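You operate a simulated robot arm through the tools that you are given. There is no shell and no other tool.

You run a simulated robot arm. Do the job below in one go: nothing can be reset, and whatever is moved stays where it is left.

## Task
Put green caps on both ends of the tube in the press cradle.
Fine: leave the tube in the cradle and set the press latch back to HELD.

The check looks at the end state, three seconds after you hand in, the way a careful person would. Anything else that was tipped, shoved, dropped, spilled or broken makes it a failure. A push-on lid holds only when it is set on centred and level and pressed home; a screw cap is set on level and turned clockwise until tight.

## Robot
A 7-joint arm with a two-finger parallel gripper, fixed in place. Base frame: the origin is at the foot of the arm, x ahead of it, y to its left, z up; the work surface is at about z = 0.82. Units: m, degrees, N and s.
Its first joint turns from -149.0 to 149.0 degrees. Payload 3.43 kg.
The tool frame sits at the grasp point between the pads (the TCP): z along the fingers, y along the line on which they close. The tips reach 0.03 m beyond it. Largest opening 0.094 m; finger width 0.028, thickness 0.01; the body of the gripper, 0.05 by 0.096 m, starts 0.055 m behind the TCP.
Orientation is told as [roll, pitch, yaw] about the base's x, y, z axes, in that order, counted from this pose: with the fingers straight down and closing along the base's y, the tool's x points along the base's -x, its y along +y and its z along -z.

## Interface
- The arm moves only by the tool send_rows. Its argument "moves" is a list of rows, each an object (a shift or turn left out is 0, a gripper value left out holds the last) with "translation": the shift along the tool's x, y, z in cm, a list of three; "delta_rot": the turn, a rotation vector about the tool's x, y, z in degrees, a list of three; "grip": the finger opening in cm, from 0 to 9.4. In form: [{"translation": [x, y, z], "delta_rot": [wx, wy, wz], "grip": grip}, ...]. A call has 1 to 20 rows; each row shifts and turns the commanded pose from where the row before left it, along the tool's axes as they then stand. Rows are played at 5 a second. More than 0.05 m and 8.6 degrees between two rows, or a gripper value outside its range, and nothing of the call is played. Where a pose cannot be reached the arm comes as near as it can. A force on the tool above 40 N (or 10 N above the force at the start of the call, whichever is more), or a blocked arm, ends the call early, and 0.2 s more pass. The fingers move at their own pace (about 0.045 m/s each) and stop on an object; they squeeze with about 43 N. The grip force told is the motor's: it shows also when the fingers shut on nothing. Time passes only in rows, and 0.2 s behind the last, so rows that do not move let the fingers close. It gives the time, the measured TCP pose, the force on the tool (base axes), the opening and the grip force at its end, in the units of the frame above (readings bear some noise), with the torque about the TCP (base axes, N m) and any sound that the robot's microphone picked up.
- Cameras (640 x 400 px; columns grow to the right, rows downward): "scene" is fixed at [0.4039, -0.5033, 1.5435]; the picture's right is [-0.69, 0.72, 0.00], its down [0.53, 0.51, -0.68] and it looks along [-0.49, -0.47, -0.73] (base axes); focal length 316 px, centre (320, 200). "wrist" rides on the gripper at [0.076, 0.014, -0.102] in the tool frame; the picture's right is [-0.18, 0.98, 0.00], its down [-0.75, -0.14, -0.64] and it looks along [-0.63, -0.12, 0.77] (tool axes); focal length 243 px, centre (320, 200). There is no depth. A picture from a camera that has moved, and an enlarged one, comes with that camera's place and axes in the base frame and with its lens. The place of the scene camera against the robot may be out by one fixed shift of up to 0.012 m in any direction.
- camera(camera): a new picture of that camera. It takes no simulated time.
- close_up(camera, box): a new picture of the part [left, top, right, bottom] of that camera's present view, enlarged. It takes no simulated time.
- close_job(): hands the job in; it is judged then, once.

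Places have to be worked out from the pictures, the camera data and where the tool is seen. Open the gripper and draw the arm clear of the work before you hand the job in, unless the task says otherwise.

The tools are called after ">>>" as a command line: name --argument value ..., lists and objects as JSON in quotes. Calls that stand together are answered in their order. send_rows: Moves the arm, as the interface text tells. Its arguments: {"type":"object","properties":{"moves":{"type":"array","items":{"type":"object","properties":{"translation":{"type":"array","items":{"type":"number"}},"delta_rot":{"type":"array","items":{"type":"number"}},"grip":{"type":"number"}}}}},"required":["moves"]} The other tools are called the same way: camera (camera) takes a picture; close_up (camera, box) takes an enlarged picture of a part of a camera's view; close_job () hands the job in.

At the start:

```text
time: 0.0
ee_pos: [0.1265, -0.9797, 1.1776]
tool_rot: [-0.1, 0.0, -0.1]
force: [-0.3, -0.3, 0.3]
moment: [-0.02, -0.01, -0.02]
finger_gap: 0.0938
grip_force: 0.1
```

scene: 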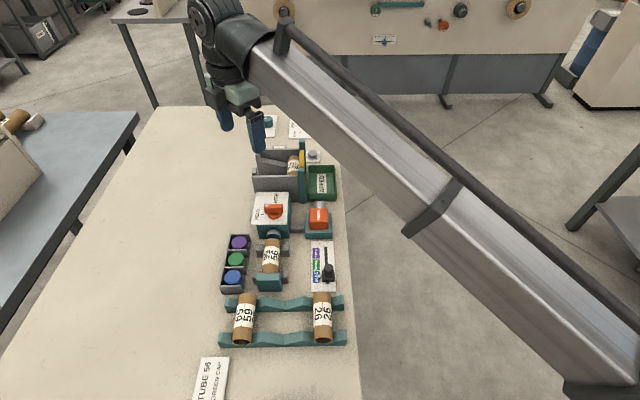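
wrist: 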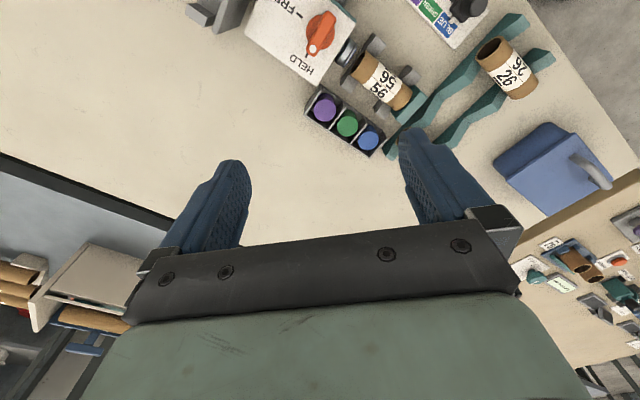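

I'll begin by looking closely at the work area in both cameras before moving anything.

>>> close_up --camera "scene" --box '[200, 140, 360, 240]'

>>> close_up --camera "scene" --box '[200, 220, 360, 320]'

>>> close_up --camera "scene" --box '[160, 300, 320, 400]'

>>> close_up --camera "wrist" --box '[230, 0, 430, 125]'

>>> close_up --camera "wrist" --box '[290, 60, 450, 160]'

```text
4.00 times, centred on (280, 190) of scene
camera zoom: at [0.4039, -0.5033, 1.5435], right [-0.69, 0.72, 0.0], down [0.53, 0.51, -0.68], along [-0.49, -0.47, -0.73], focal length 1264 px, centre (480, 240)
```

zoom: 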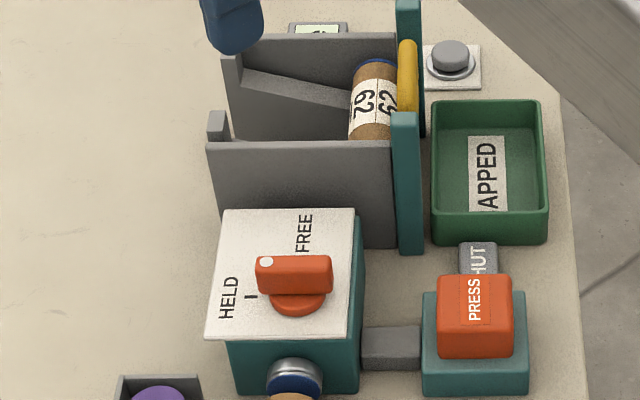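

```text
4.00 times, centred on (280, 270) of scene
camera zoom: at [0.4039, -0.5033, 1.5435], right [-0.69, 0.72, 0.0], down [0.53, 0.51, -0.68], along [-0.49, -0.47, -0.73], focal length 1264 px, centre (480, -80)
```

zoom: 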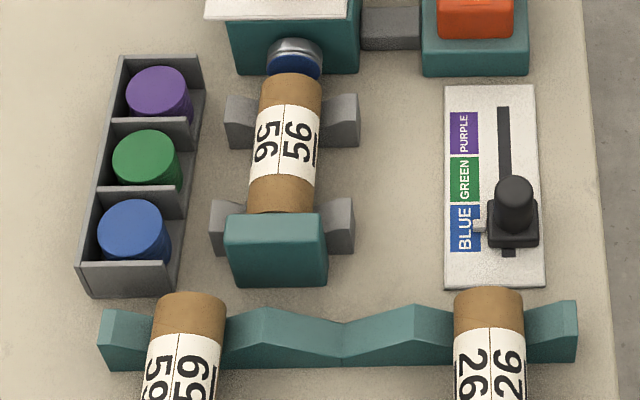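

```text
4.00 times, centred on (240, 350) of scene
camera zoom: at [0.4039, -0.5033, 1.5435], right [-0.69, 0.72, 0.0], down [0.53, 0.51, -0.68], along [-0.49, -0.47, -0.73], focal length 1264 px, centre (640, -400)
```

zoom: 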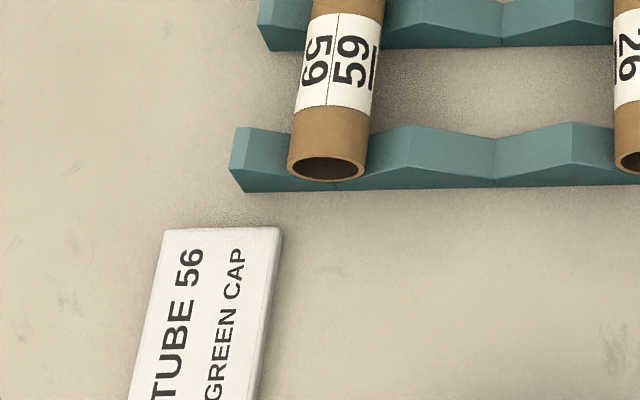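

```text
3.20 times, centred on (330, 62) of wrist
camera zoom: at [0.0491, -0.9652, 1.279], right [0.18, 0.98, 0.0], down [0.75, -0.14, 0.64], along [0.63, -0.12, -0.77], focal length 776 px, centre (288, 640)
```

zoom: 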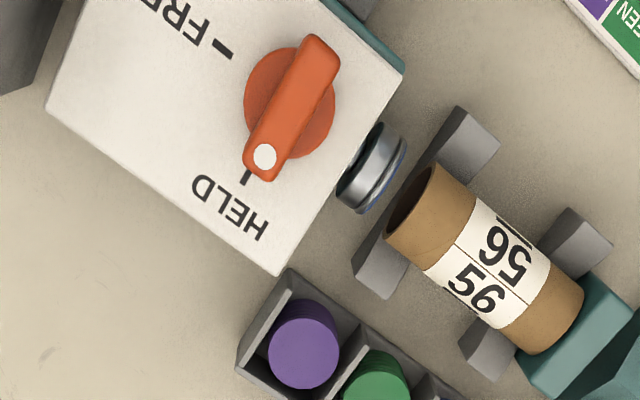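

```text
4.00 times, centred on (370, 110) of wrist
camera zoom: at [0.0491, -0.9652, 1.279], right [0.18, 0.98, 0.0], down [0.75, -0.14, 0.64], along [0.63, -0.12, -0.77], focal length 970 px, centre (120, 560)
```

zoom: 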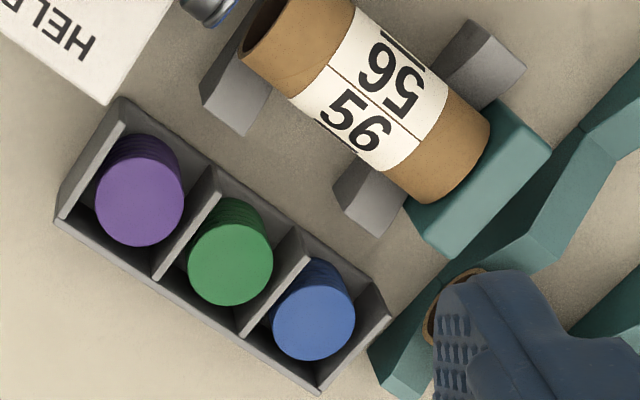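

The press cradle holds tube 56, with a ram showing a blue cap, a colour slider at BLUE, a PRESS lid or button, and a HELD/FREE knob. I'll shift the arm at its present height so that the wrist camera looks at the press station.

>>> send_rows --moves '[{"translation": [4.5, 1.9, 0]}, {"translation": [4.5, 1.9, 0]}, {"translation": [4.5, 1.9, 0]}, {"translation": [4.5, 1.9, 0]}, {"translation": [4.5, 1.9, 0]}]'

```text
time: 1.2
ee_pos: [-0.0991, -0.885, 1.1732]
tool_rot: [0.0, 0.0, 0.0]
force: [1.0, -1.4, -0.3]
moment: [0.0, 0.02, 0.0]
finger_gap: 0.094
grip_force: 0.1
```

The arm is now at (-0.10, -0.885). I'll take pictures from both cameras.

>>> camera --camera "wrist"

>>> camera --camera "scene"

>>> close_up --camera "wrist" --box '[200, 100, 440, 250]'

```text
taken
camera wrist: at [-0.1767, -0.8717, 1.2753], right [0.18, 0.98, 0.0], down [0.75, -0.14, 0.64], along [0.63, -0.12, -0.77], focal length 243 px, centre (320, 200)
```

wrist: 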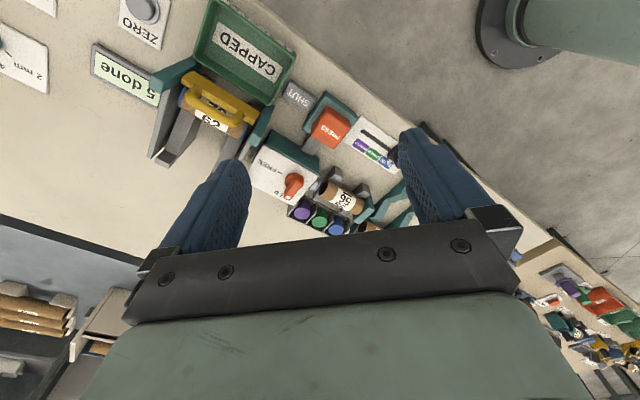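

```text
taken
```

scene: 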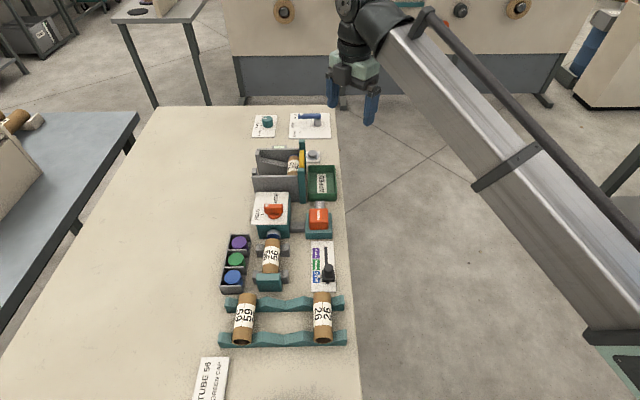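

```text
2.67 times, centred on (320, 175) of wrist
camera zoom: at [-0.1767, -0.8717, 1.2753], right [0.18, 0.98, 0.0], down [0.75, -0.14, 0.64], along [0.63, -0.12, -0.77], focal length 647 px, centre (320, 267)
```

zoom: 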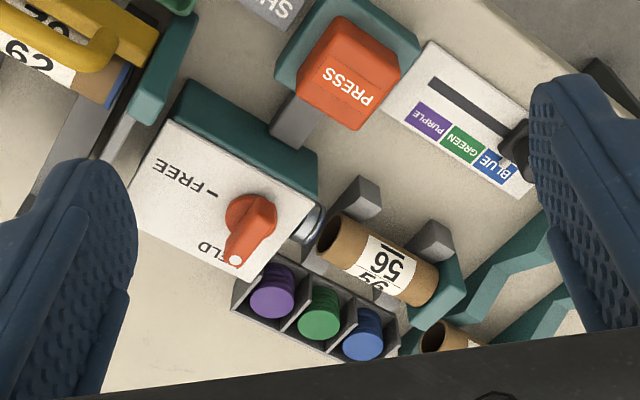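

The scene view is now clear of the arm, so I'll enlarge the press, its controls and the items at the far end.

>>> close_up --camera "scene" --box '[240, 100, 352, 170]'

>>> close_up --camera "scene" --box '[240, 140, 352, 210]'

>>> close_up --camera "scene" --box '[215, 185, 345, 266]'

>>> close_up --camera "scene" --box '[210, 225, 322, 295]'

>>> close_up --camera "scene" --box '[180, 340, 276, 400]'

>>> close_up --camera "wrist" --box '[80, 0, 320, 150]'

```text
5.71 times, centred on (296, 135) of scene
camera zoom: at [0.4039, -0.5033, 1.5435], right [-0.69, 0.72, 0.0], down [0.53, 0.51, -0.68], along [-0.49, -0.47, -0.73], focal length 1806 px, centre (457, 571)
```

zoom: 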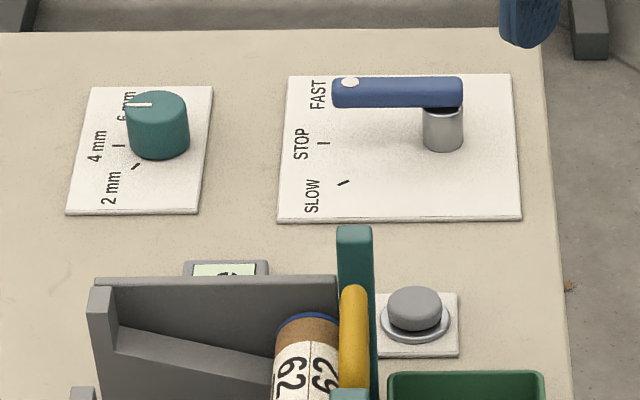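

```text
5.71 times, centred on (296, 175) of scene
camera zoom: at [0.4039, -0.5033, 1.5435], right [-0.69, 0.72, 0.0], down [0.53, 0.51, -0.68], along [-0.49, -0.47, -0.73], focal length 1806 px, centre (457, 343)
```

zoom: 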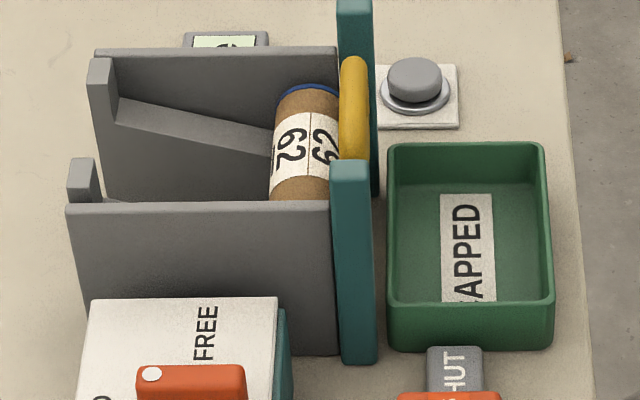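

```text
4.92 times, centred on (280, 226) of scene
camera zoom: at [0.4039, -0.5033, 1.5435], right [-0.69, 0.72, 0.0], down [0.53, 0.51, -0.68], along [-0.49, -0.47, -0.73], focal length 1556 px, centre (517, 74)
```

zoom: 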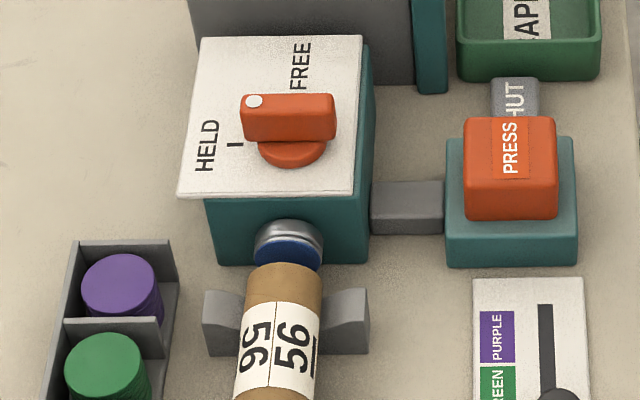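

```text
5.71 times, centred on (266, 260) of scene
camera zoom: at [0.4039, -0.5033, 1.5435], right [-0.69, 0.72, 0.0], down [0.53, 0.51, -0.68], along [-0.49, -0.47, -0.73], focal length 1806 px, centre (629, -143)
```

zoom: 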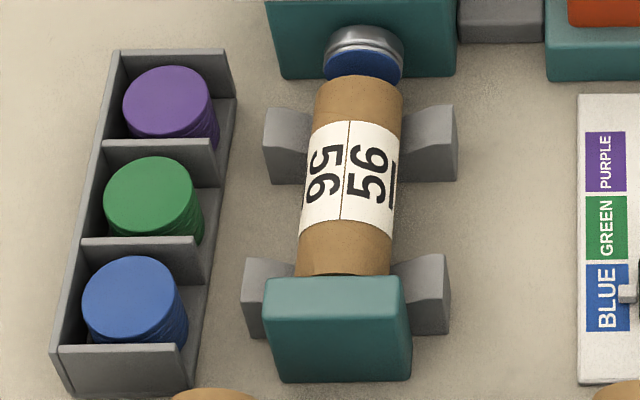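

```text
6.67 times, centred on (228, 370) of scene
camera zoom: at [0.4039, -0.5033, 1.5435], right [-0.69, 0.72, 0.0], down [0.53, 0.51, -0.68], along [-0.49, -0.47, -0.73], focal length 2107 px, centre (933, -933)
```

zoom: 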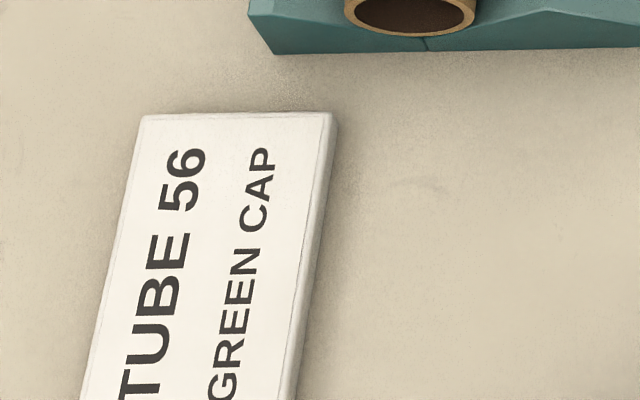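

```text
2.67 times, centred on (200, 75) of wrist
camera zoom: at [-0.1767, -0.8717, 1.2753], right [0.18, 0.98, 0.0], down [0.75, -0.14, 0.64], along [0.63, -0.12, -0.77], focal length 647 px, centre (640, 533)
```

zoom: 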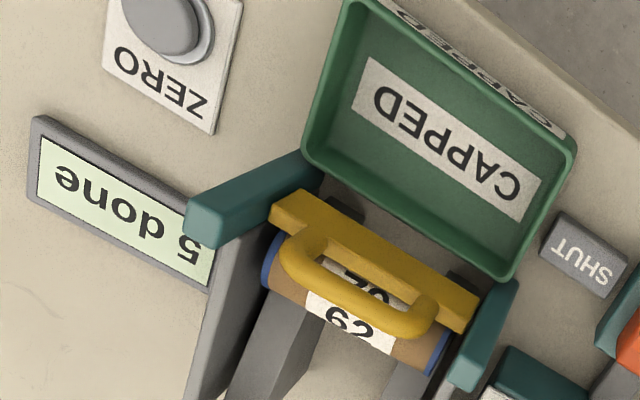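

The scene shows a chute holding the finished tube 62, a "CAPPED" tray, a counter with a ZERO button, and depth and speed controls at the far end. None of these should be touched. Next I'll move over the cradle and yaw by 45° to look along the tube from the press side.

>>> send_rows --moves '[{"translation": [-4, -1.1, 1.5]}, {"translation": [-4, -1.1, 1.5]}, {"translation": [-4, -1.1, 1.5]}, {"translation": [-4, -1.1, 1.5]}, {"delta_rot": [0, 0, -7.5]}, {"delta_rot": [0, 0, -7.5]}, {"delta_rot": [0, 0, -7.5]}, {"delta_rot": [0, 0, -7.5]}, {"delta_rot": [0, 0, -7.5]}, {"delta_rot": [0, 0, -7.5]}, {}]'

>>> camera --camera "wrist"

>>> camera --camera "scene"

```text
time: 3.6
ee_pos: [0.0598, -0.9282, 1.1145]
tool_rot: [0.0, 0.0, 45.1]
force: [0.4, 0.0, 0.1]
moment: [0.01, -0.02, -0.02]
finger_gap: 0.094
grip_force: 0.2
```

```text
taken
camera wrist: at [-0.0036, -0.972, 1.2181], right [-0.57, 0.82, 0.0], down [0.63, 0.43, 0.64], along [0.53, 0.36, -0.77], focal length 243 px, centre (320, 200)
```

wrist: 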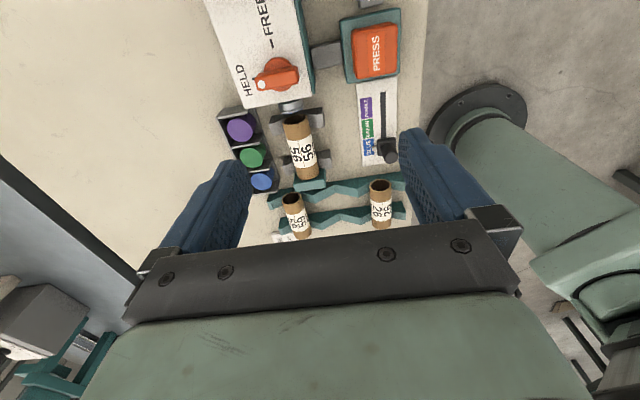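

```text
taken
```

scene: 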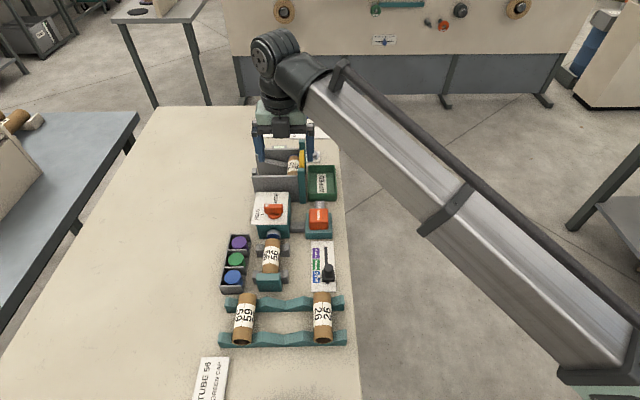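

I now have a good overview with the layout aligned to the image. I'll enlarge the parts of this view.

>>> close_up --camera "wrist" --box '[200, 0, 328, 80]'

>>> close_up --camera "wrist" --box '[300, 0, 428, 80]'

>>> close_up --camera "wrist" --box '[220, 80, 348, 160]'

>>> close_up --camera "wrist" --box '[320, 70, 448, 150]'

>>> close_up --camera "wrist" --box '[240, 130, 432, 250]'

```text
5.00 times, centred on (264, 40) of wrist
camera zoom: at [-0.0036, -0.972, 1.2181], right [-0.57, 0.82, 0.0], down [0.63, 0.43, 0.64], along [0.53, 0.36, -0.77], focal length 1213 px, centre (600, 1000)
```

zoom: 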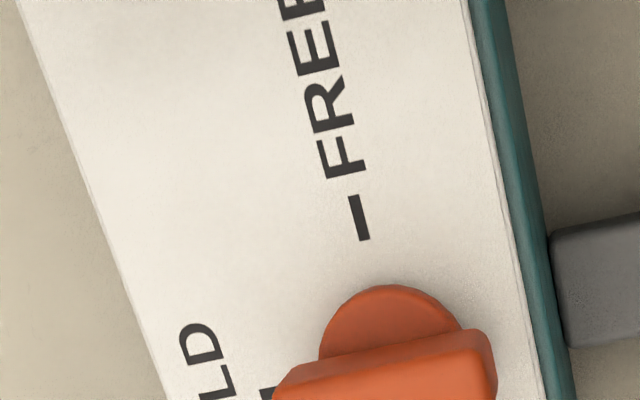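

```text
5.00 times, centred on (364, 40) of wrist
camera zoom: at [-0.0036, -0.972, 1.2181], right [-0.57, 0.82, 0.0], down [0.63, 0.43, 0.64], along [0.53, 0.36, -0.77], focal length 1213 px, centre (100, 1000)
```

zoom: 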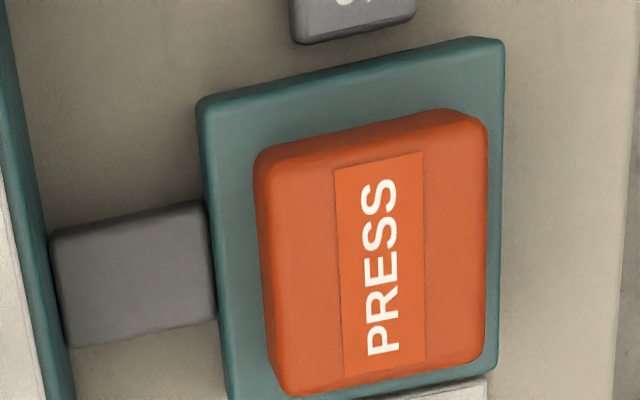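

```text
5.00 times, centred on (284, 120) of wrist
camera zoom: at [-0.0036, -0.972, 1.2181], right [-0.57, 0.82, 0.0], down [0.63, 0.43, 0.64], along [0.53, 0.36, -0.77], focal length 1213 px, centre (500, 600)
```

zoom: 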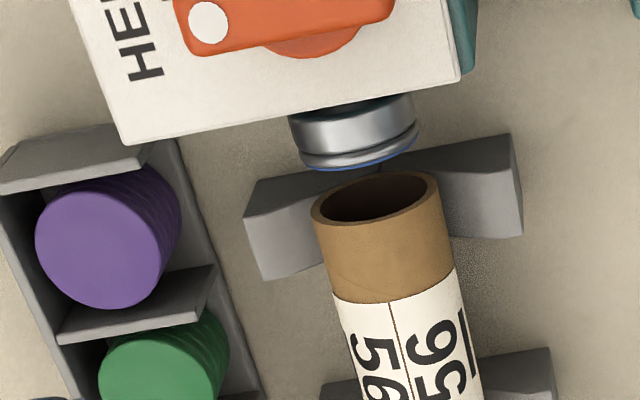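

```text
5.00 times, centred on (384, 110) of wrist
camera zoom: at [-0.0036, -0.972, 1.2181], right [-0.57, 0.82, 0.0], down [0.63, 0.43, 0.64], along [0.53, 0.36, -0.77], focal length 1213 px, centre (0, 650)
```

zoom: 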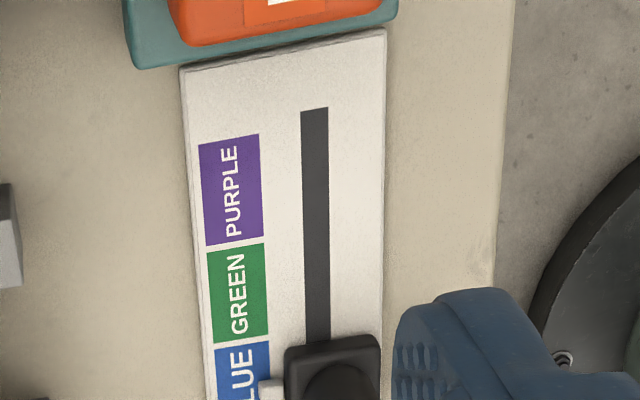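

```text
3.33 times, centred on (336, 190) of wrist
camera zoom: at [-0.0036, -0.972, 1.2181], right [-0.57, 0.82, 0.0], down [0.63, 0.43, 0.64], along [0.53, 0.36, -0.77], focal length 809 px, centre (267, 233)
```

zoom: 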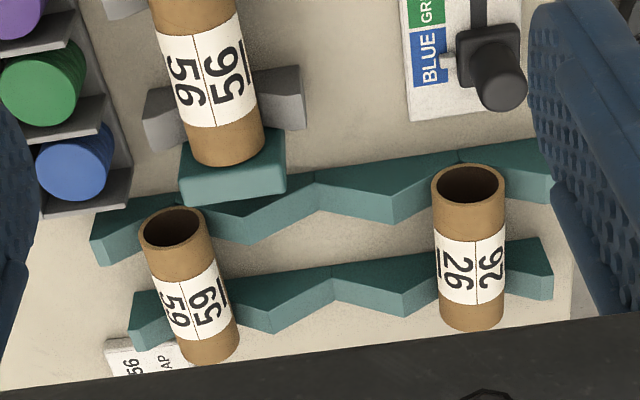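

No colour other than the ram's blue cap threatens the tube yet. The slider is at BLUE, with GREEN about 3.5 cm towards PRESS. I'll move above the slider knob, near (0.10, -0.765), with the fingers set to close along the slot, and look down at it.

>>> send_rows --moves '[{"translation": [-3.55, 2.2, 1.2]}, {"translation": [-3.55, 2.2, 1.2]}, {"translation": [-3.55, 2.2, 1.2]}, {"translation": [-3.55, 2.2, 1.2]}, {"delta_rot": [0, 0, 7.5]}, {"delta_rot": [0, 0, 7.5]}, {"delta_rot": [0, 0, 7.5]}, {"delta_rot": [0, 0, 7.5]}, {"delta_rot": [0, 0, 7.5]}, {"delta_rot": [0, 0, 7.5]}, {"delta_rot": [0, 0, 7.5]}, {"delta_rot": [0, 0, 7.5]}, {"delta_rot": [0, 0, 7.5]}, {"delta_rot": [0, 0, 7.5]}, {"delta_rot": [0, 0, 7.5]}, {"delta_rot": [0, 0, 7.5]}, {}]'

>>> camera --camera "wrist"

>>> close_up --camera "wrist" --box '[240, 40, 400, 140]'

>>> close_up --camera "wrist" --box '[160, 60, 480, 260]'

```text
time: 7.2
ee_pos: [0.099, -0.7659, 1.0692]
tool_rot: [-0.1, 0.0, -45.1]
force: [0.4, 0.1, 0.4]
moment: [-0.01, -0.02, -0.01]
finger_gap: 0.0942
grip_force: 0.1
```

```text
taken
camera wrist: at [0.0554, -0.702, 1.1719], right [0.83, 0.56, 0.0], down [0.43, -0.63, 0.64], along [0.36, -0.53, -0.77], focal length 243 px, centre (320, 200)
```

wrist: 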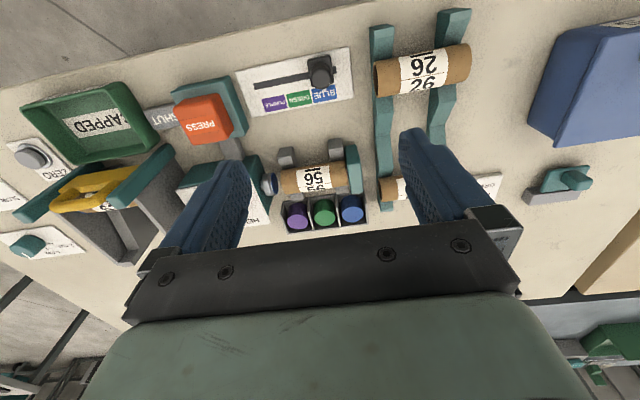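

```text
4.00 times, centred on (320, 90) of wrist
camera zoom: at [0.0554, -0.702, 1.1719], right [0.83, 0.56, 0.0], down [0.43, -0.63, 0.64], along [0.36, -0.53, -0.77], focal length 970 px, centre (320, 640)
```

zoom: 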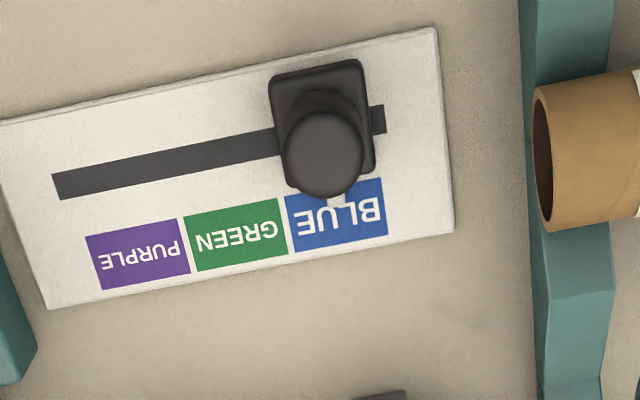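

```text
2.00 times, centred on (320, 160) of wrist
camera zoom: at [0.0554, -0.702, 1.1719], right [0.83, 0.56, 0.0], down [0.43, -0.63, 0.64], along [0.36, -0.53, -0.77], focal length 485 px, centre (320, 280)
```

zoom: 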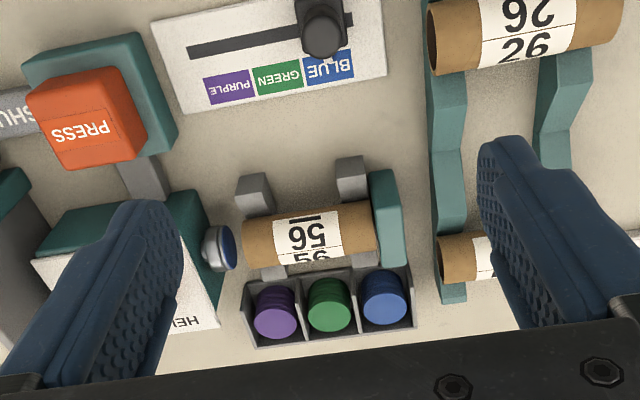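

Two wrist views triangulate the slider stem top at about (0.097, -0.761, 0.867). I'll partly close the fingers and descend to just above it, then check the alignment.

>>> send_rows --moves '[{"translation": [0.5, 0.19, 3], "grip": 5.6}, {"translation": [0, 0, 3.5]}, {"translation": [0, 0, 3.5]}, {"translation": [0, 0, 3]}, {"translation": [0, 0, 2.5]}, {}]'

>>> camera --camera "wrist"

>>> close_up --camera "scene" --box '[260, 210, 388, 290]'

```text
time: 8.6
ee_pos: [0.0969, -0.7618, 0.9154]
tool_rot: [0.0, 0.1, -45.0]
force: [-1.1, 0.1, 0.1]
moment: [0.06, 0.0, -0.02]
finger_gap: 0.0563
grip_force: 0.1
```

```text
taken
camera wrist: at [0.0524, -0.6985, 1.0176], right [0.83, 0.56, 0.0], down [0.43, -0.63, 0.64], along [0.36, -0.53, -0.77], focal length 243 px, centre (320, 200)
```

wrist: 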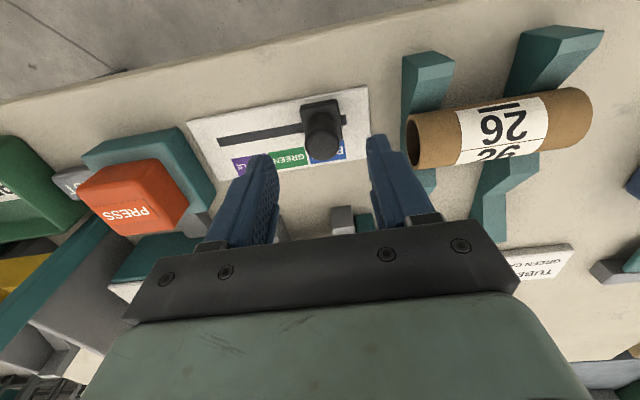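

```text
5.00 times, centred on (324, 250) of scene
camera zoom: at [0.4039, -0.5033, 1.5435], right [-0.69, 0.72, 0.0], down [0.53, 0.51, -0.68], along [-0.49, -0.47, -0.73], focal length 1581 px, centre (300, -50)
```

zoom: 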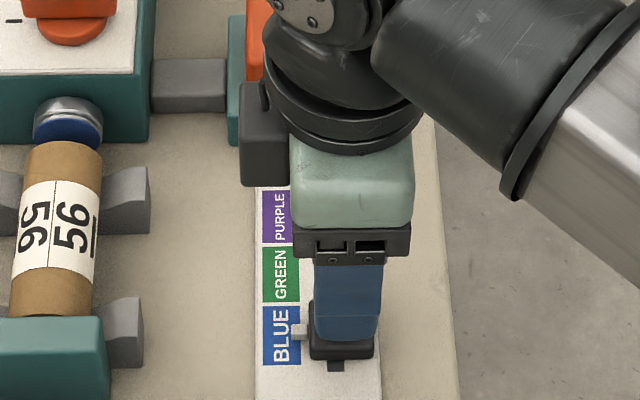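

The stem sits centred between the fingers. I'll lower so the tips straddle the slider block, then close gently and read the opening.

>>> send_rows --moves '[{"translation": [0, 0, 1.5]}, {"translation": [0, 0, 1.5]}, {"translation": [0, 0, 1.2]}, {}]'

```text
time: 9.6
ee_pos: [0.0964, -0.7609, 0.8723]
tool_rot: [0.0, -0.1, -45.0]
force: [0.1, 0.5, -0.8]
moment: [0.01, 0.0, 0.05]
finger_gap: 0.056
grip_force: 0.0
```

I'm at z = 0.872 with no contact. Now I'll close on the slider block.

>>> send_rows --moves '[{"grip": 2.0}, {}, {}, {}]'

>>> camera --camera "wrist"

```text
time: 10.6
ee_pos: [0.0961, -0.7609, 0.8726]
tool_rot: [-0.1, 0.1, -45.0]
force: [-0.2, -0.6, -1.3]
moment: [0.25, -0.28, 0.0]
finger_gap: 0.0238
grip_force: 45.1
```

```text
taken
camera wrist: at [0.0516, -0.6964, 0.9747], right [0.83, 0.56, 0.0], down [0.43, -0.63, 0.64], along [0.36, -0.53, -0.77], focal length 243 px, centre (320, 200)
```

wrist: 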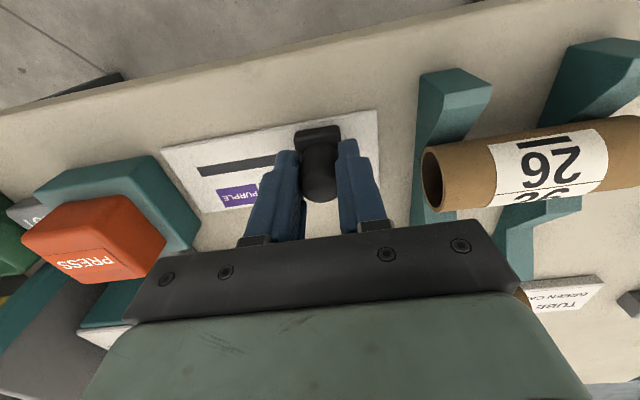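

I'm gripping the stem, which is 2.4 cm wide. I'll slide it about 3.4 cm along the slot towards GREEN in small steps.

>>> send_rows --moves '[{"translation": [0, -0.7, 0]}, {"translation": [0, -0.7, 0]}, {"translation": [0, -0.7, 0]}, {"translation": [0, -0.7, 0]}, {"translation": [0, -0.6, 0]}, {}]'

>>> close_up --camera "scene" --box '[250, 200, 378, 280]'

>>> close_up --camera "wrist" --box '[220, 100, 420, 225]'

```text
time: 12.0
ee_pos: [0.0719, -0.7844, 0.8726]
tool_rot: [0.0, 0.1, -45.1]
force: [-16.2, 11.3, -25.2]
moment: [0.92, 0.35, -0.1]
finger_gap: 0.0237
grip_force: 45.2
```

```text
5.00 times, centred on (314, 240) of scene
camera zoom: at [0.4039, -0.5033, 1.5435], right [-0.69, 0.72, 0.0], down [0.53, 0.51, -0.68], along [-0.49, -0.47, -0.73], focal length 1581 px, centre (350, 0)
```

zoom: 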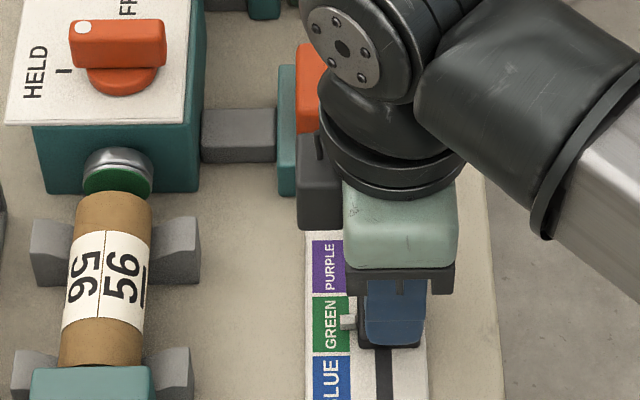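

```text
3.20 times, centred on (320, 162) of wrist
camera zoom: at [0.028, -0.7205, 0.975], right [0.83, 0.56, 0.0], down [0.43, -0.63, 0.64], along [0.36, -0.53, -0.77], focal length 776 px, centre (320, 320)
```

zoom: 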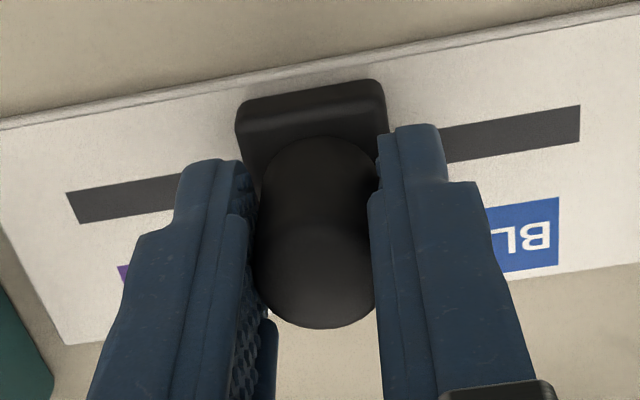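

The ram now shows a green cap and the pointer is on GREEN. I'll release the slider, lift clear and recheck it.

>>> send_rows --moves '[{"grip": 4.5}, {}, {}, {"translation": [0, 0, -2]}, {"translation": [0, 0, -4]}, {"translation": [0, 0, -5]}, {"translation": [0, 0, -5]}, {}]'

>>> camera --camera "wrist"

>>> close_up --camera "scene" --box '[220, 200, 348, 280]'

```text
time: 13.8
ee_pos: [0.0728, -0.7835, 1.0342]
tool_rot: [0.1, 0.0, -45.0]
force: [0.2, 0.8, 0.4]
moment: [0.02, -0.01, 0.01]
finger_gap: 0.045
grip_force: 0.0
```

```text
taken
camera wrist: at [0.0273, -0.72, 1.1371], right [0.83, 0.56, 0.0], down [0.43, -0.63, 0.64], along [0.36, -0.53, -0.77], focal length 243 px, centre (320, 200)
```

wrist: 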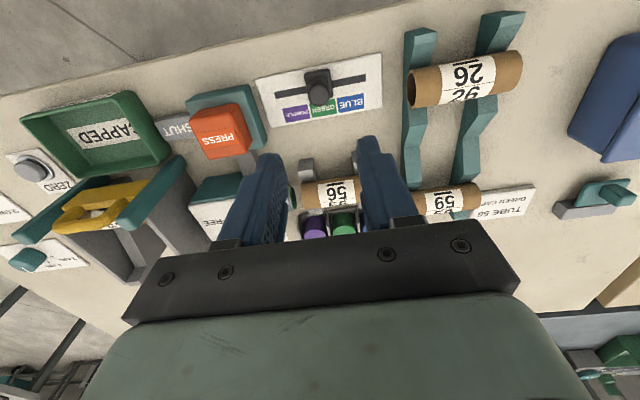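

```text
5.00 times, centred on (284, 240) of scene
camera zoom: at [0.4039, -0.5033, 1.5435], right [-0.69, 0.72, 0.0], down [0.53, 0.51, -0.68], along [-0.49, -0.47, -0.73], focal length 1581 px, centre (500, 0)
```

zoom: 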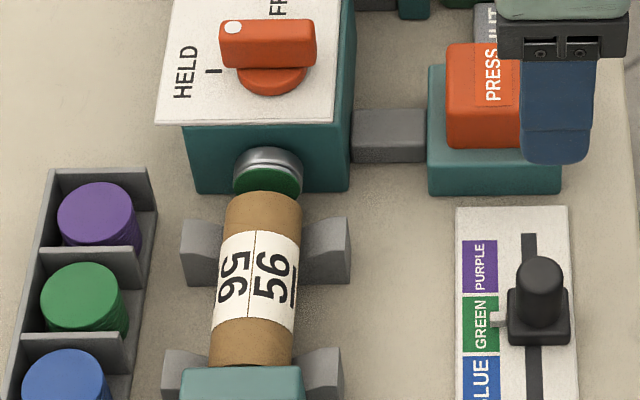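

The slider reads GREEN and the ram holds a green cap. I'll take a closer look at the PRESS unit, its SHUT tag and the latch before acting.

>>> close_up --camera "wrist" --box '[130, 80, 290, 180]'

>>> close_up --camera "wrist" --box '[260, 140, 420, 240]'

>>> close_up --camera "scene" --box '[285, 170, 349, 210]'

```text
4.00 times, centred on (210, 130) of wrist
camera zoom: at [0.0273, -0.72, 1.1371], right [0.83, 0.56, 0.0], down [0.43, -0.63, 0.64], along [0.36, -0.53, -0.77], focal length 970 px, centre (760, 480)
```

zoom: 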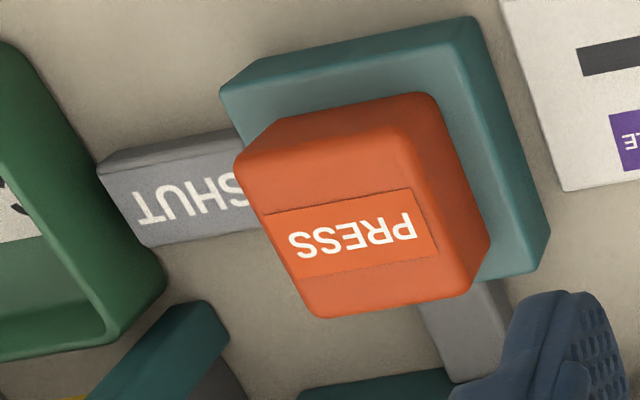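

```text
4.00 times, centred on (340, 190) of wrist
camera zoom: at [0.0273, -0.72, 1.1371], right [0.83, 0.56, 0.0], down [0.43, -0.63, 0.64], along [0.36, -0.53, -0.77], focal length 970 px, centre (240, 240)
```

zoom: 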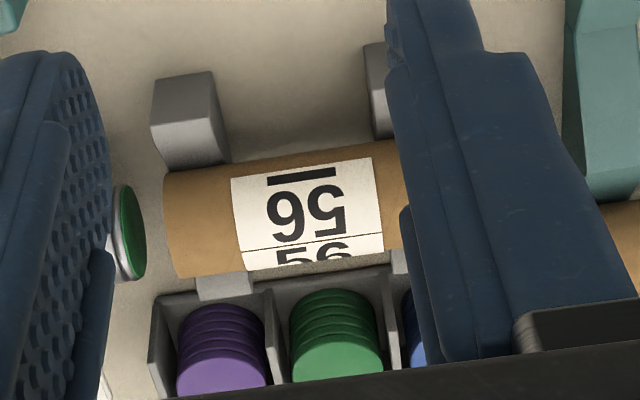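

```text
10.00 times, centred on (317, 190) of scene
camera zoom: at [0.4039, -0.5033, 1.5435], right [-0.69, 0.72, 0.0], down [0.53, 0.51, -0.68], along [-0.49, -0.47, -0.73], focal length 3161 px, centre (350, 300)
```

zoom: 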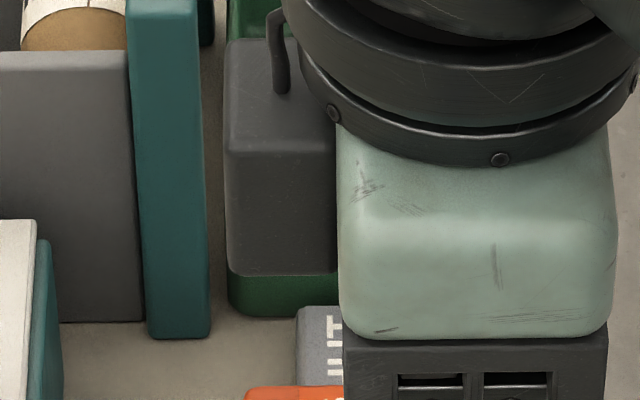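

I judge the latch knob to be centred near (0.088, -0.971), close to the reach limit. I'll move above it at a safe height to look at it and refine that.

>>> send_rows --moves '[{"translation": [-2.87, -2.44, -0.52], "grip": 6}, {"translation": [-2.87, -2.44, -0.52]}, {"translation": [-2.87, -2.44, -0.52]}, {"translation": [-2.87, -2.44, -0.52]}, {"translation": [-2.87, -2.44, -0.52]}, {}, {}]'

>>> camera --camera "wrist"

>>> close_up --camera "wrist" --box '[220, 40, 420, 165]'

```text
time: 15.4
ee_pos: [0.089, -0.9709, 1.0585]
tool_rot: [0.0, 0.0, -45.1]
force: [-0.1, 0.0, -0.5]
moment: [0.02, -0.07, -0.02]
finger_gap: 0.06
grip_force: 0.1
```

```text
taken
camera wrist: at [0.043, -0.9059, 1.161], right [0.83, 0.56, 0.0], down [0.43, -0.63, 0.64], along [0.36, -0.53, -0.77], focal length 243 px, centre (320, 200)
```

wrist: 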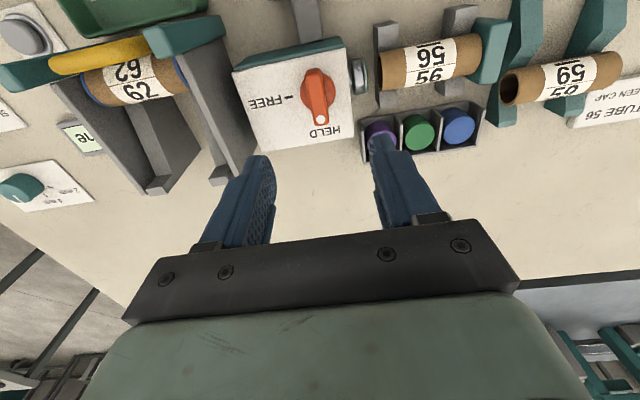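

```text
3.20 times, centred on (320, 102) of wrist
camera zoom: at [0.043, -0.9059, 1.161], right [0.83, 0.56, 0.0], down [0.43, -0.63, 0.64], along [0.36, -0.53, -0.77], focal length 776 px, centre (320, 512)
```

zoom: 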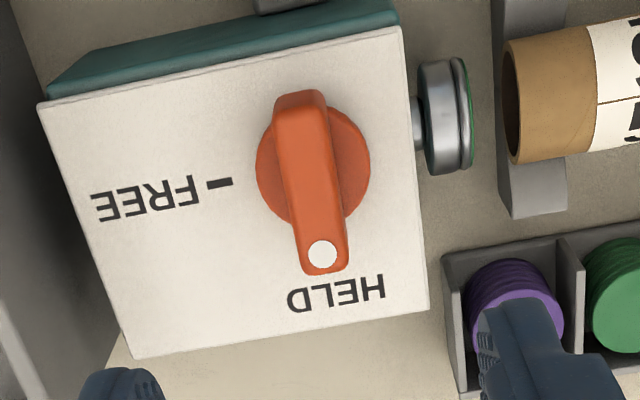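

The knob bar lies along the HELD mark, its axis at about (0.0845, -0.970), top near z = 0.924. Turning to FREE needs 90° clockwise from yaw -45 to -135, so I'll test that rotation in the air first.

>>> send_rows --moves '[{"delta_rot": [0, 0, 8.2]}, {"delta_rot": [0, 0, 8.2]}, {"delta_rot": [0, 0, 8.2]}, {"delta_rot": [0, 0, 8.2]}, {"delta_rot": [0, 0, 8.2]}, {"delta_rot": [0, 0, 8.2]}, {"delta_rot": [0, 0, 8.2]}, {"delta_rot": [0, 0, 8.2]}, {"delta_rot": [0, 0, 8.2]}, {"delta_rot": [0, 0, 8.2]}, {"delta_rot": [0, 0, 8]}, {}, {}]'

>>> camera --camera "wrist"

>>> camera --camera "scene"

```text
time: 18.2
ee_pos: [0.0883, -0.9726, 1.0577]
tool_rot: [0.0, -0.1, -135.2]
force: [-0.2, 0.1, -0.6]
moment: [0.0, 0.0, 0.04]
finger_gap: 0.0601
grip_force: 0.1
```

```text
taken
camera wrist: at [0.1513, -0.9289, 1.1602], right [0.56, -0.83, 0.0], down [-0.63, -0.43, 0.64], along [-0.53, -0.36, -0.77], focal length 243 px, centre (320, 200)
```

wrist: 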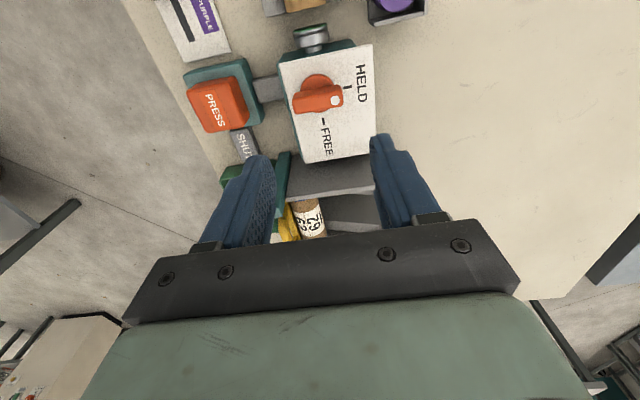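

```text
taken
```

scene: 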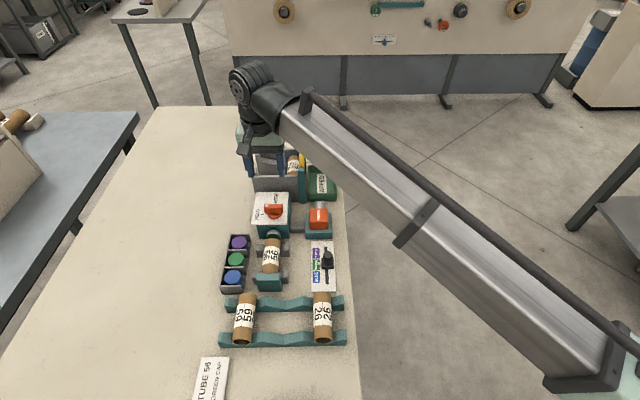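

Yaw -135 is reachable, so both the latch turn and the later tube flip are feasible. I'll enlarge this third view of the knob to refine its axis and the bar heights.

>>> close_up --camera "wrist" --box '[240, 20, 400, 120]'

>>> close_up --camera "wrist" --box '[140, 50, 300, 150]'

```text
4.00 times, centred on (320, 70) of wrist
camera zoom: at [0.1513, -0.9289, 1.1602], right [0.56, -0.83, 0.0], down [-0.63, -0.43, 0.64], along [-0.53, -0.36, -0.77], focal length 970 px, centre (320, 720)
```

zoom: 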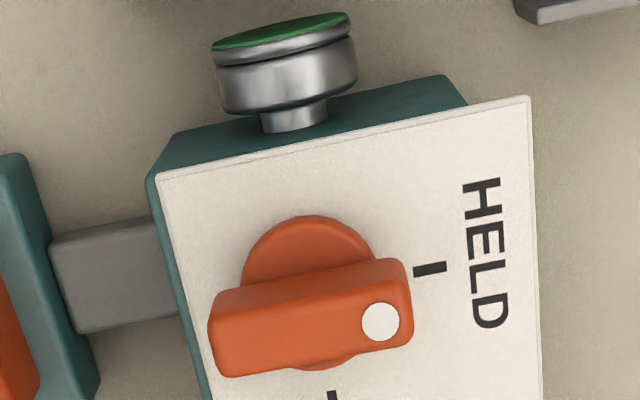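

```text
4.00 times, centred on (220, 100) of wrist
camera zoom: at [0.1513, -0.9289, 1.1602], right [0.56, -0.83, 0.0], down [-0.63, -0.43, 0.64], along [-0.53, -0.36, -0.77], focal length 970 px, centre (720, 600)
```

zoom: 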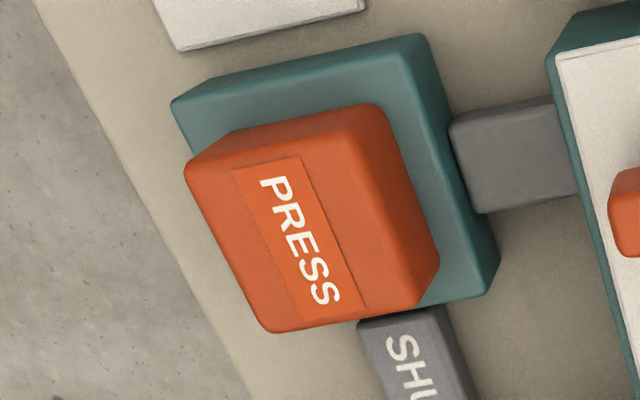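

Both new views agree on a knob axis at (0.0849, -0.9708) with the bar top at z ≈ 0.924. I'll rotate back to yaw -45, centre over the axis and go down to just above the bar.

>>> send_rows --moves '[{"delta_rot": [0, 0, -8.2]}, {"delta_rot": [0, 0, -8.2]}, {"delta_rot": [0, 0, -8.2]}, {"delta_rot": [0, 0, -8.2]}, {"delta_rot": [0, 0, -8.2]}, {"delta_rot": [0, 0, -8.2]}, {"delta_rot": [0, 0, -8.2]}, {"delta_rot": [0, 0, -8.2]}, {"delta_rot": [0, 0, -8.2]}, {"delta_rot": [0, 0, -8.2]}, {"delta_rot": [0, 0, -8]}, {"translation": [0.28, -0.28, 2.5]}, {"translation": [0, 0, 2.5]}, {"translation": [0, 0, 2.5]}, {}, {}]'

>>> camera --camera "wrist"

>>> close_up --camera "scene" --box '[220, 150, 348, 230]'

```text
time: 21.6
ee_pos: [0.0851, -0.9739, 0.9846]
tool_rot: [0.0, 0.0, -44.9]
force: [-0.1, 0.0, 0.7]
moment: [0.01, 0.01, -0.04]
finger_gap: 0.0602
grip_force: 0.1
```

```text
taken
camera wrist: at [0.0396, -0.9094, 1.0882], right [0.83, 0.56, 0.0], down [0.43, -0.63, 0.64], along [0.36, -0.53, -0.77], focal length 243 px, centre (320, 200)
```

wrist: 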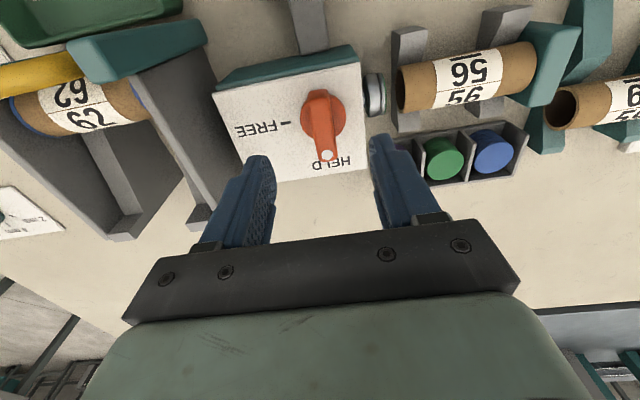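

```text
5.00 times, centred on (284, 190) of scene
camera zoom: at [0.4039, -0.5033, 1.5435], right [-0.69, 0.72, 0.0], down [0.53, 0.51, -0.68], along [-0.49, -0.47, -0.73], focal length 1581 px, centre (500, 250)
```

zoom: 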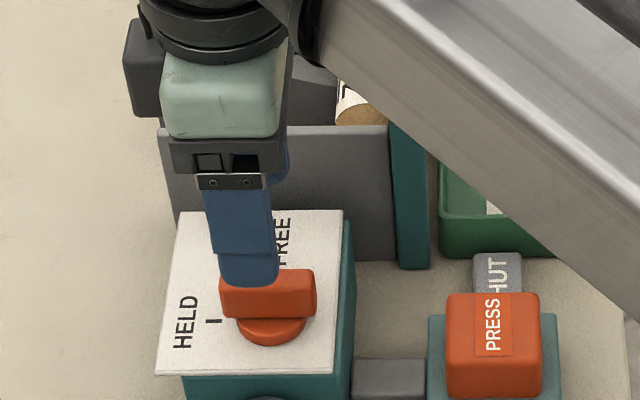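

The bar is centred between the fingers and the body has room. I'll nudge to the axis and lower until the tips straddle the bar.

>>> send_rows --moves '[{"translation": [0.12, 0.15, 1.5]}, {"translation": [0, 0, 1.5]}, {"translation": [0, 0, 1.2]}, {"translation": [0, 0, 1.0]}, {}, {}]'

>>> camera --camera "wrist"

```text
time: 23.0
ee_pos: [0.0846, -0.9725, 0.9309]
tool_rot: [0.0, 0.0, -45.0]
force: [0.2, 0.8, -0.1]
moment: [0.02, -0.01, 0.0]
finger_gap: 0.0602
grip_force: 0.1
```

```text
taken
camera wrist: at [0.0395, -0.9077, 1.0337], right [0.83, 0.56, 0.0], down [0.43, -0.63, 0.64], along [0.36, -0.53, -0.77], focal length 243 px, centre (320, 200)
```

wrist: 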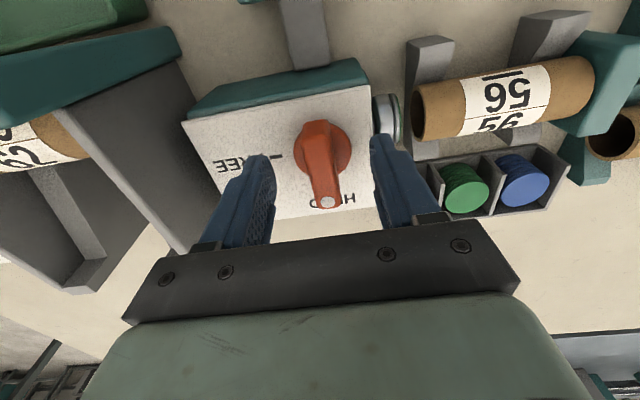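

The tips straddle the bar with no contact. Closing on it now.

>>> send_rows --moves '[{"grip": 3}, {}, {"grip": 0.5}, {}, {}, {}]'

>>> close_up --camera "wrist" --box '[220, 90, 420, 215]'

```text
time: 24.4
ee_pos: [0.0851, -0.9705, 0.9316]
tool_rot: [0.1, 0.0, -45.0]
force: [8.7, 11.6, -3.1]
moment: [0.1, -0.03, 0.01]
finger_gap: 0.0161
grip_force: 45.3
```

```text
3.20 times, centred on (320, 152) of wrist
camera zoom: at [0.0404, -0.9069, 1.0338], right [0.83, 0.56, 0.0], down [0.43, -0.63, 0.64], along [0.36, -0.53, -0.77], focal length 776 px, centre (320, 352)
```

zoom: 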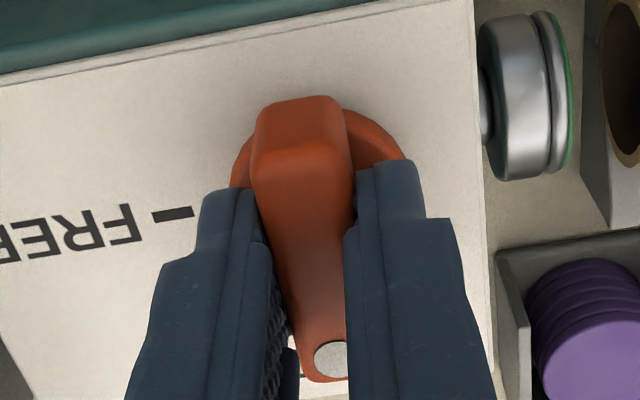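

Gripped the 1.6 cm bar. A 14 N side force along +u tells me I'm about 1.5 mm off, so I'll relieve that and start turning clockwise a little.

>>> send_rows --moves '[{"translation": [0, 0.15, 0]}, {}, {"delta_rot": [0, 0, 5]}, {"delta_rot": [0, 0, 5]}, {}]'

```text
time: 25.6
ee_pos: [0.086, -0.9719, 0.9306]
tool_rot: [-0.1, 0.1, -55.1]
force: [-4.0, 0.2, 5.2]
moment: [1.0, 0.54, 0.02]
finger_gap: 0.0157
grip_force: 45.0
```

Turning smoothly with low forces. I'll continue the turn in small steps towards 90°.

>>> send_rows --moves '[{"delta_rot": [0, 0, 5]}, {"delta_rot": [0, 0, 5]}, {"delta_rot": [0, 0, 5]}, {"delta_rot": [0, 0, 5]}, {"delta_rot": [0, 0, 5]}, {"delta_rot": [0, 0, 5]}, {}]'

```text
time: 27.2
ee_pos: [0.0868, -0.9706, 0.9313]
tool_rot: [0.1, 0.0, -85.1]
force: [-2.1, -1.6, 19.8]
moment: [-0.58, -0.11, 0.02]
finger_gap: 0.0158
grip_force: 45.1
```

The turn is halfway at -85° with some upward force. I'll ease up by 1 mm and continue.

>>> send_rows --moves '[{"translation": [0, 0, -0.1]}, {"delta_rot": [0, 0, 5]}, {"delta_rot": [0, 0, 5]}, {"delta_rot": [0, 0, 5]}, {"delta_rot": [0, 0, 5]}, {"delta_rot": [0, 0, 5]}, {"delta_rot": [0, 0, 5]}, {}]'

>>> camera --camera "wrist"

```text
time: 29.0
ee_pos: [0.0855, -0.971, 0.9307]
tool_rot: [0.0, -0.1, -115.2]
force: [4.8, -9.7, 7.3]
moment: [-0.22, -0.1, -0.01]
finger_gap: 0.0159
grip_force: 44.2
```

```text
taken
camera wrist: at [0.1306, -0.9075, 1.0337], right [0.81, -0.58, 0.0], down [-0.45, -0.62, 0.64], along [-0.37, -0.52, -0.77], focal length 243 px, centre (320, 200)
```

wrist: 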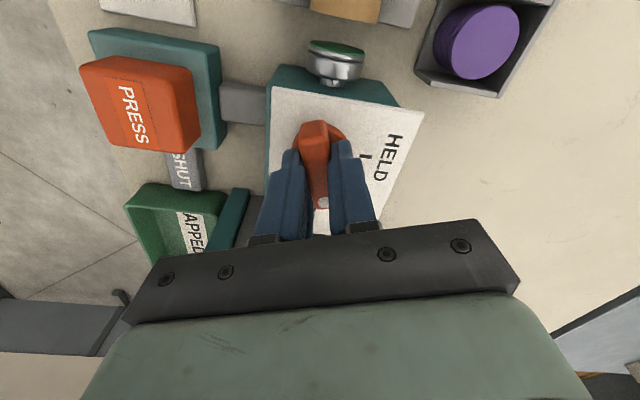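

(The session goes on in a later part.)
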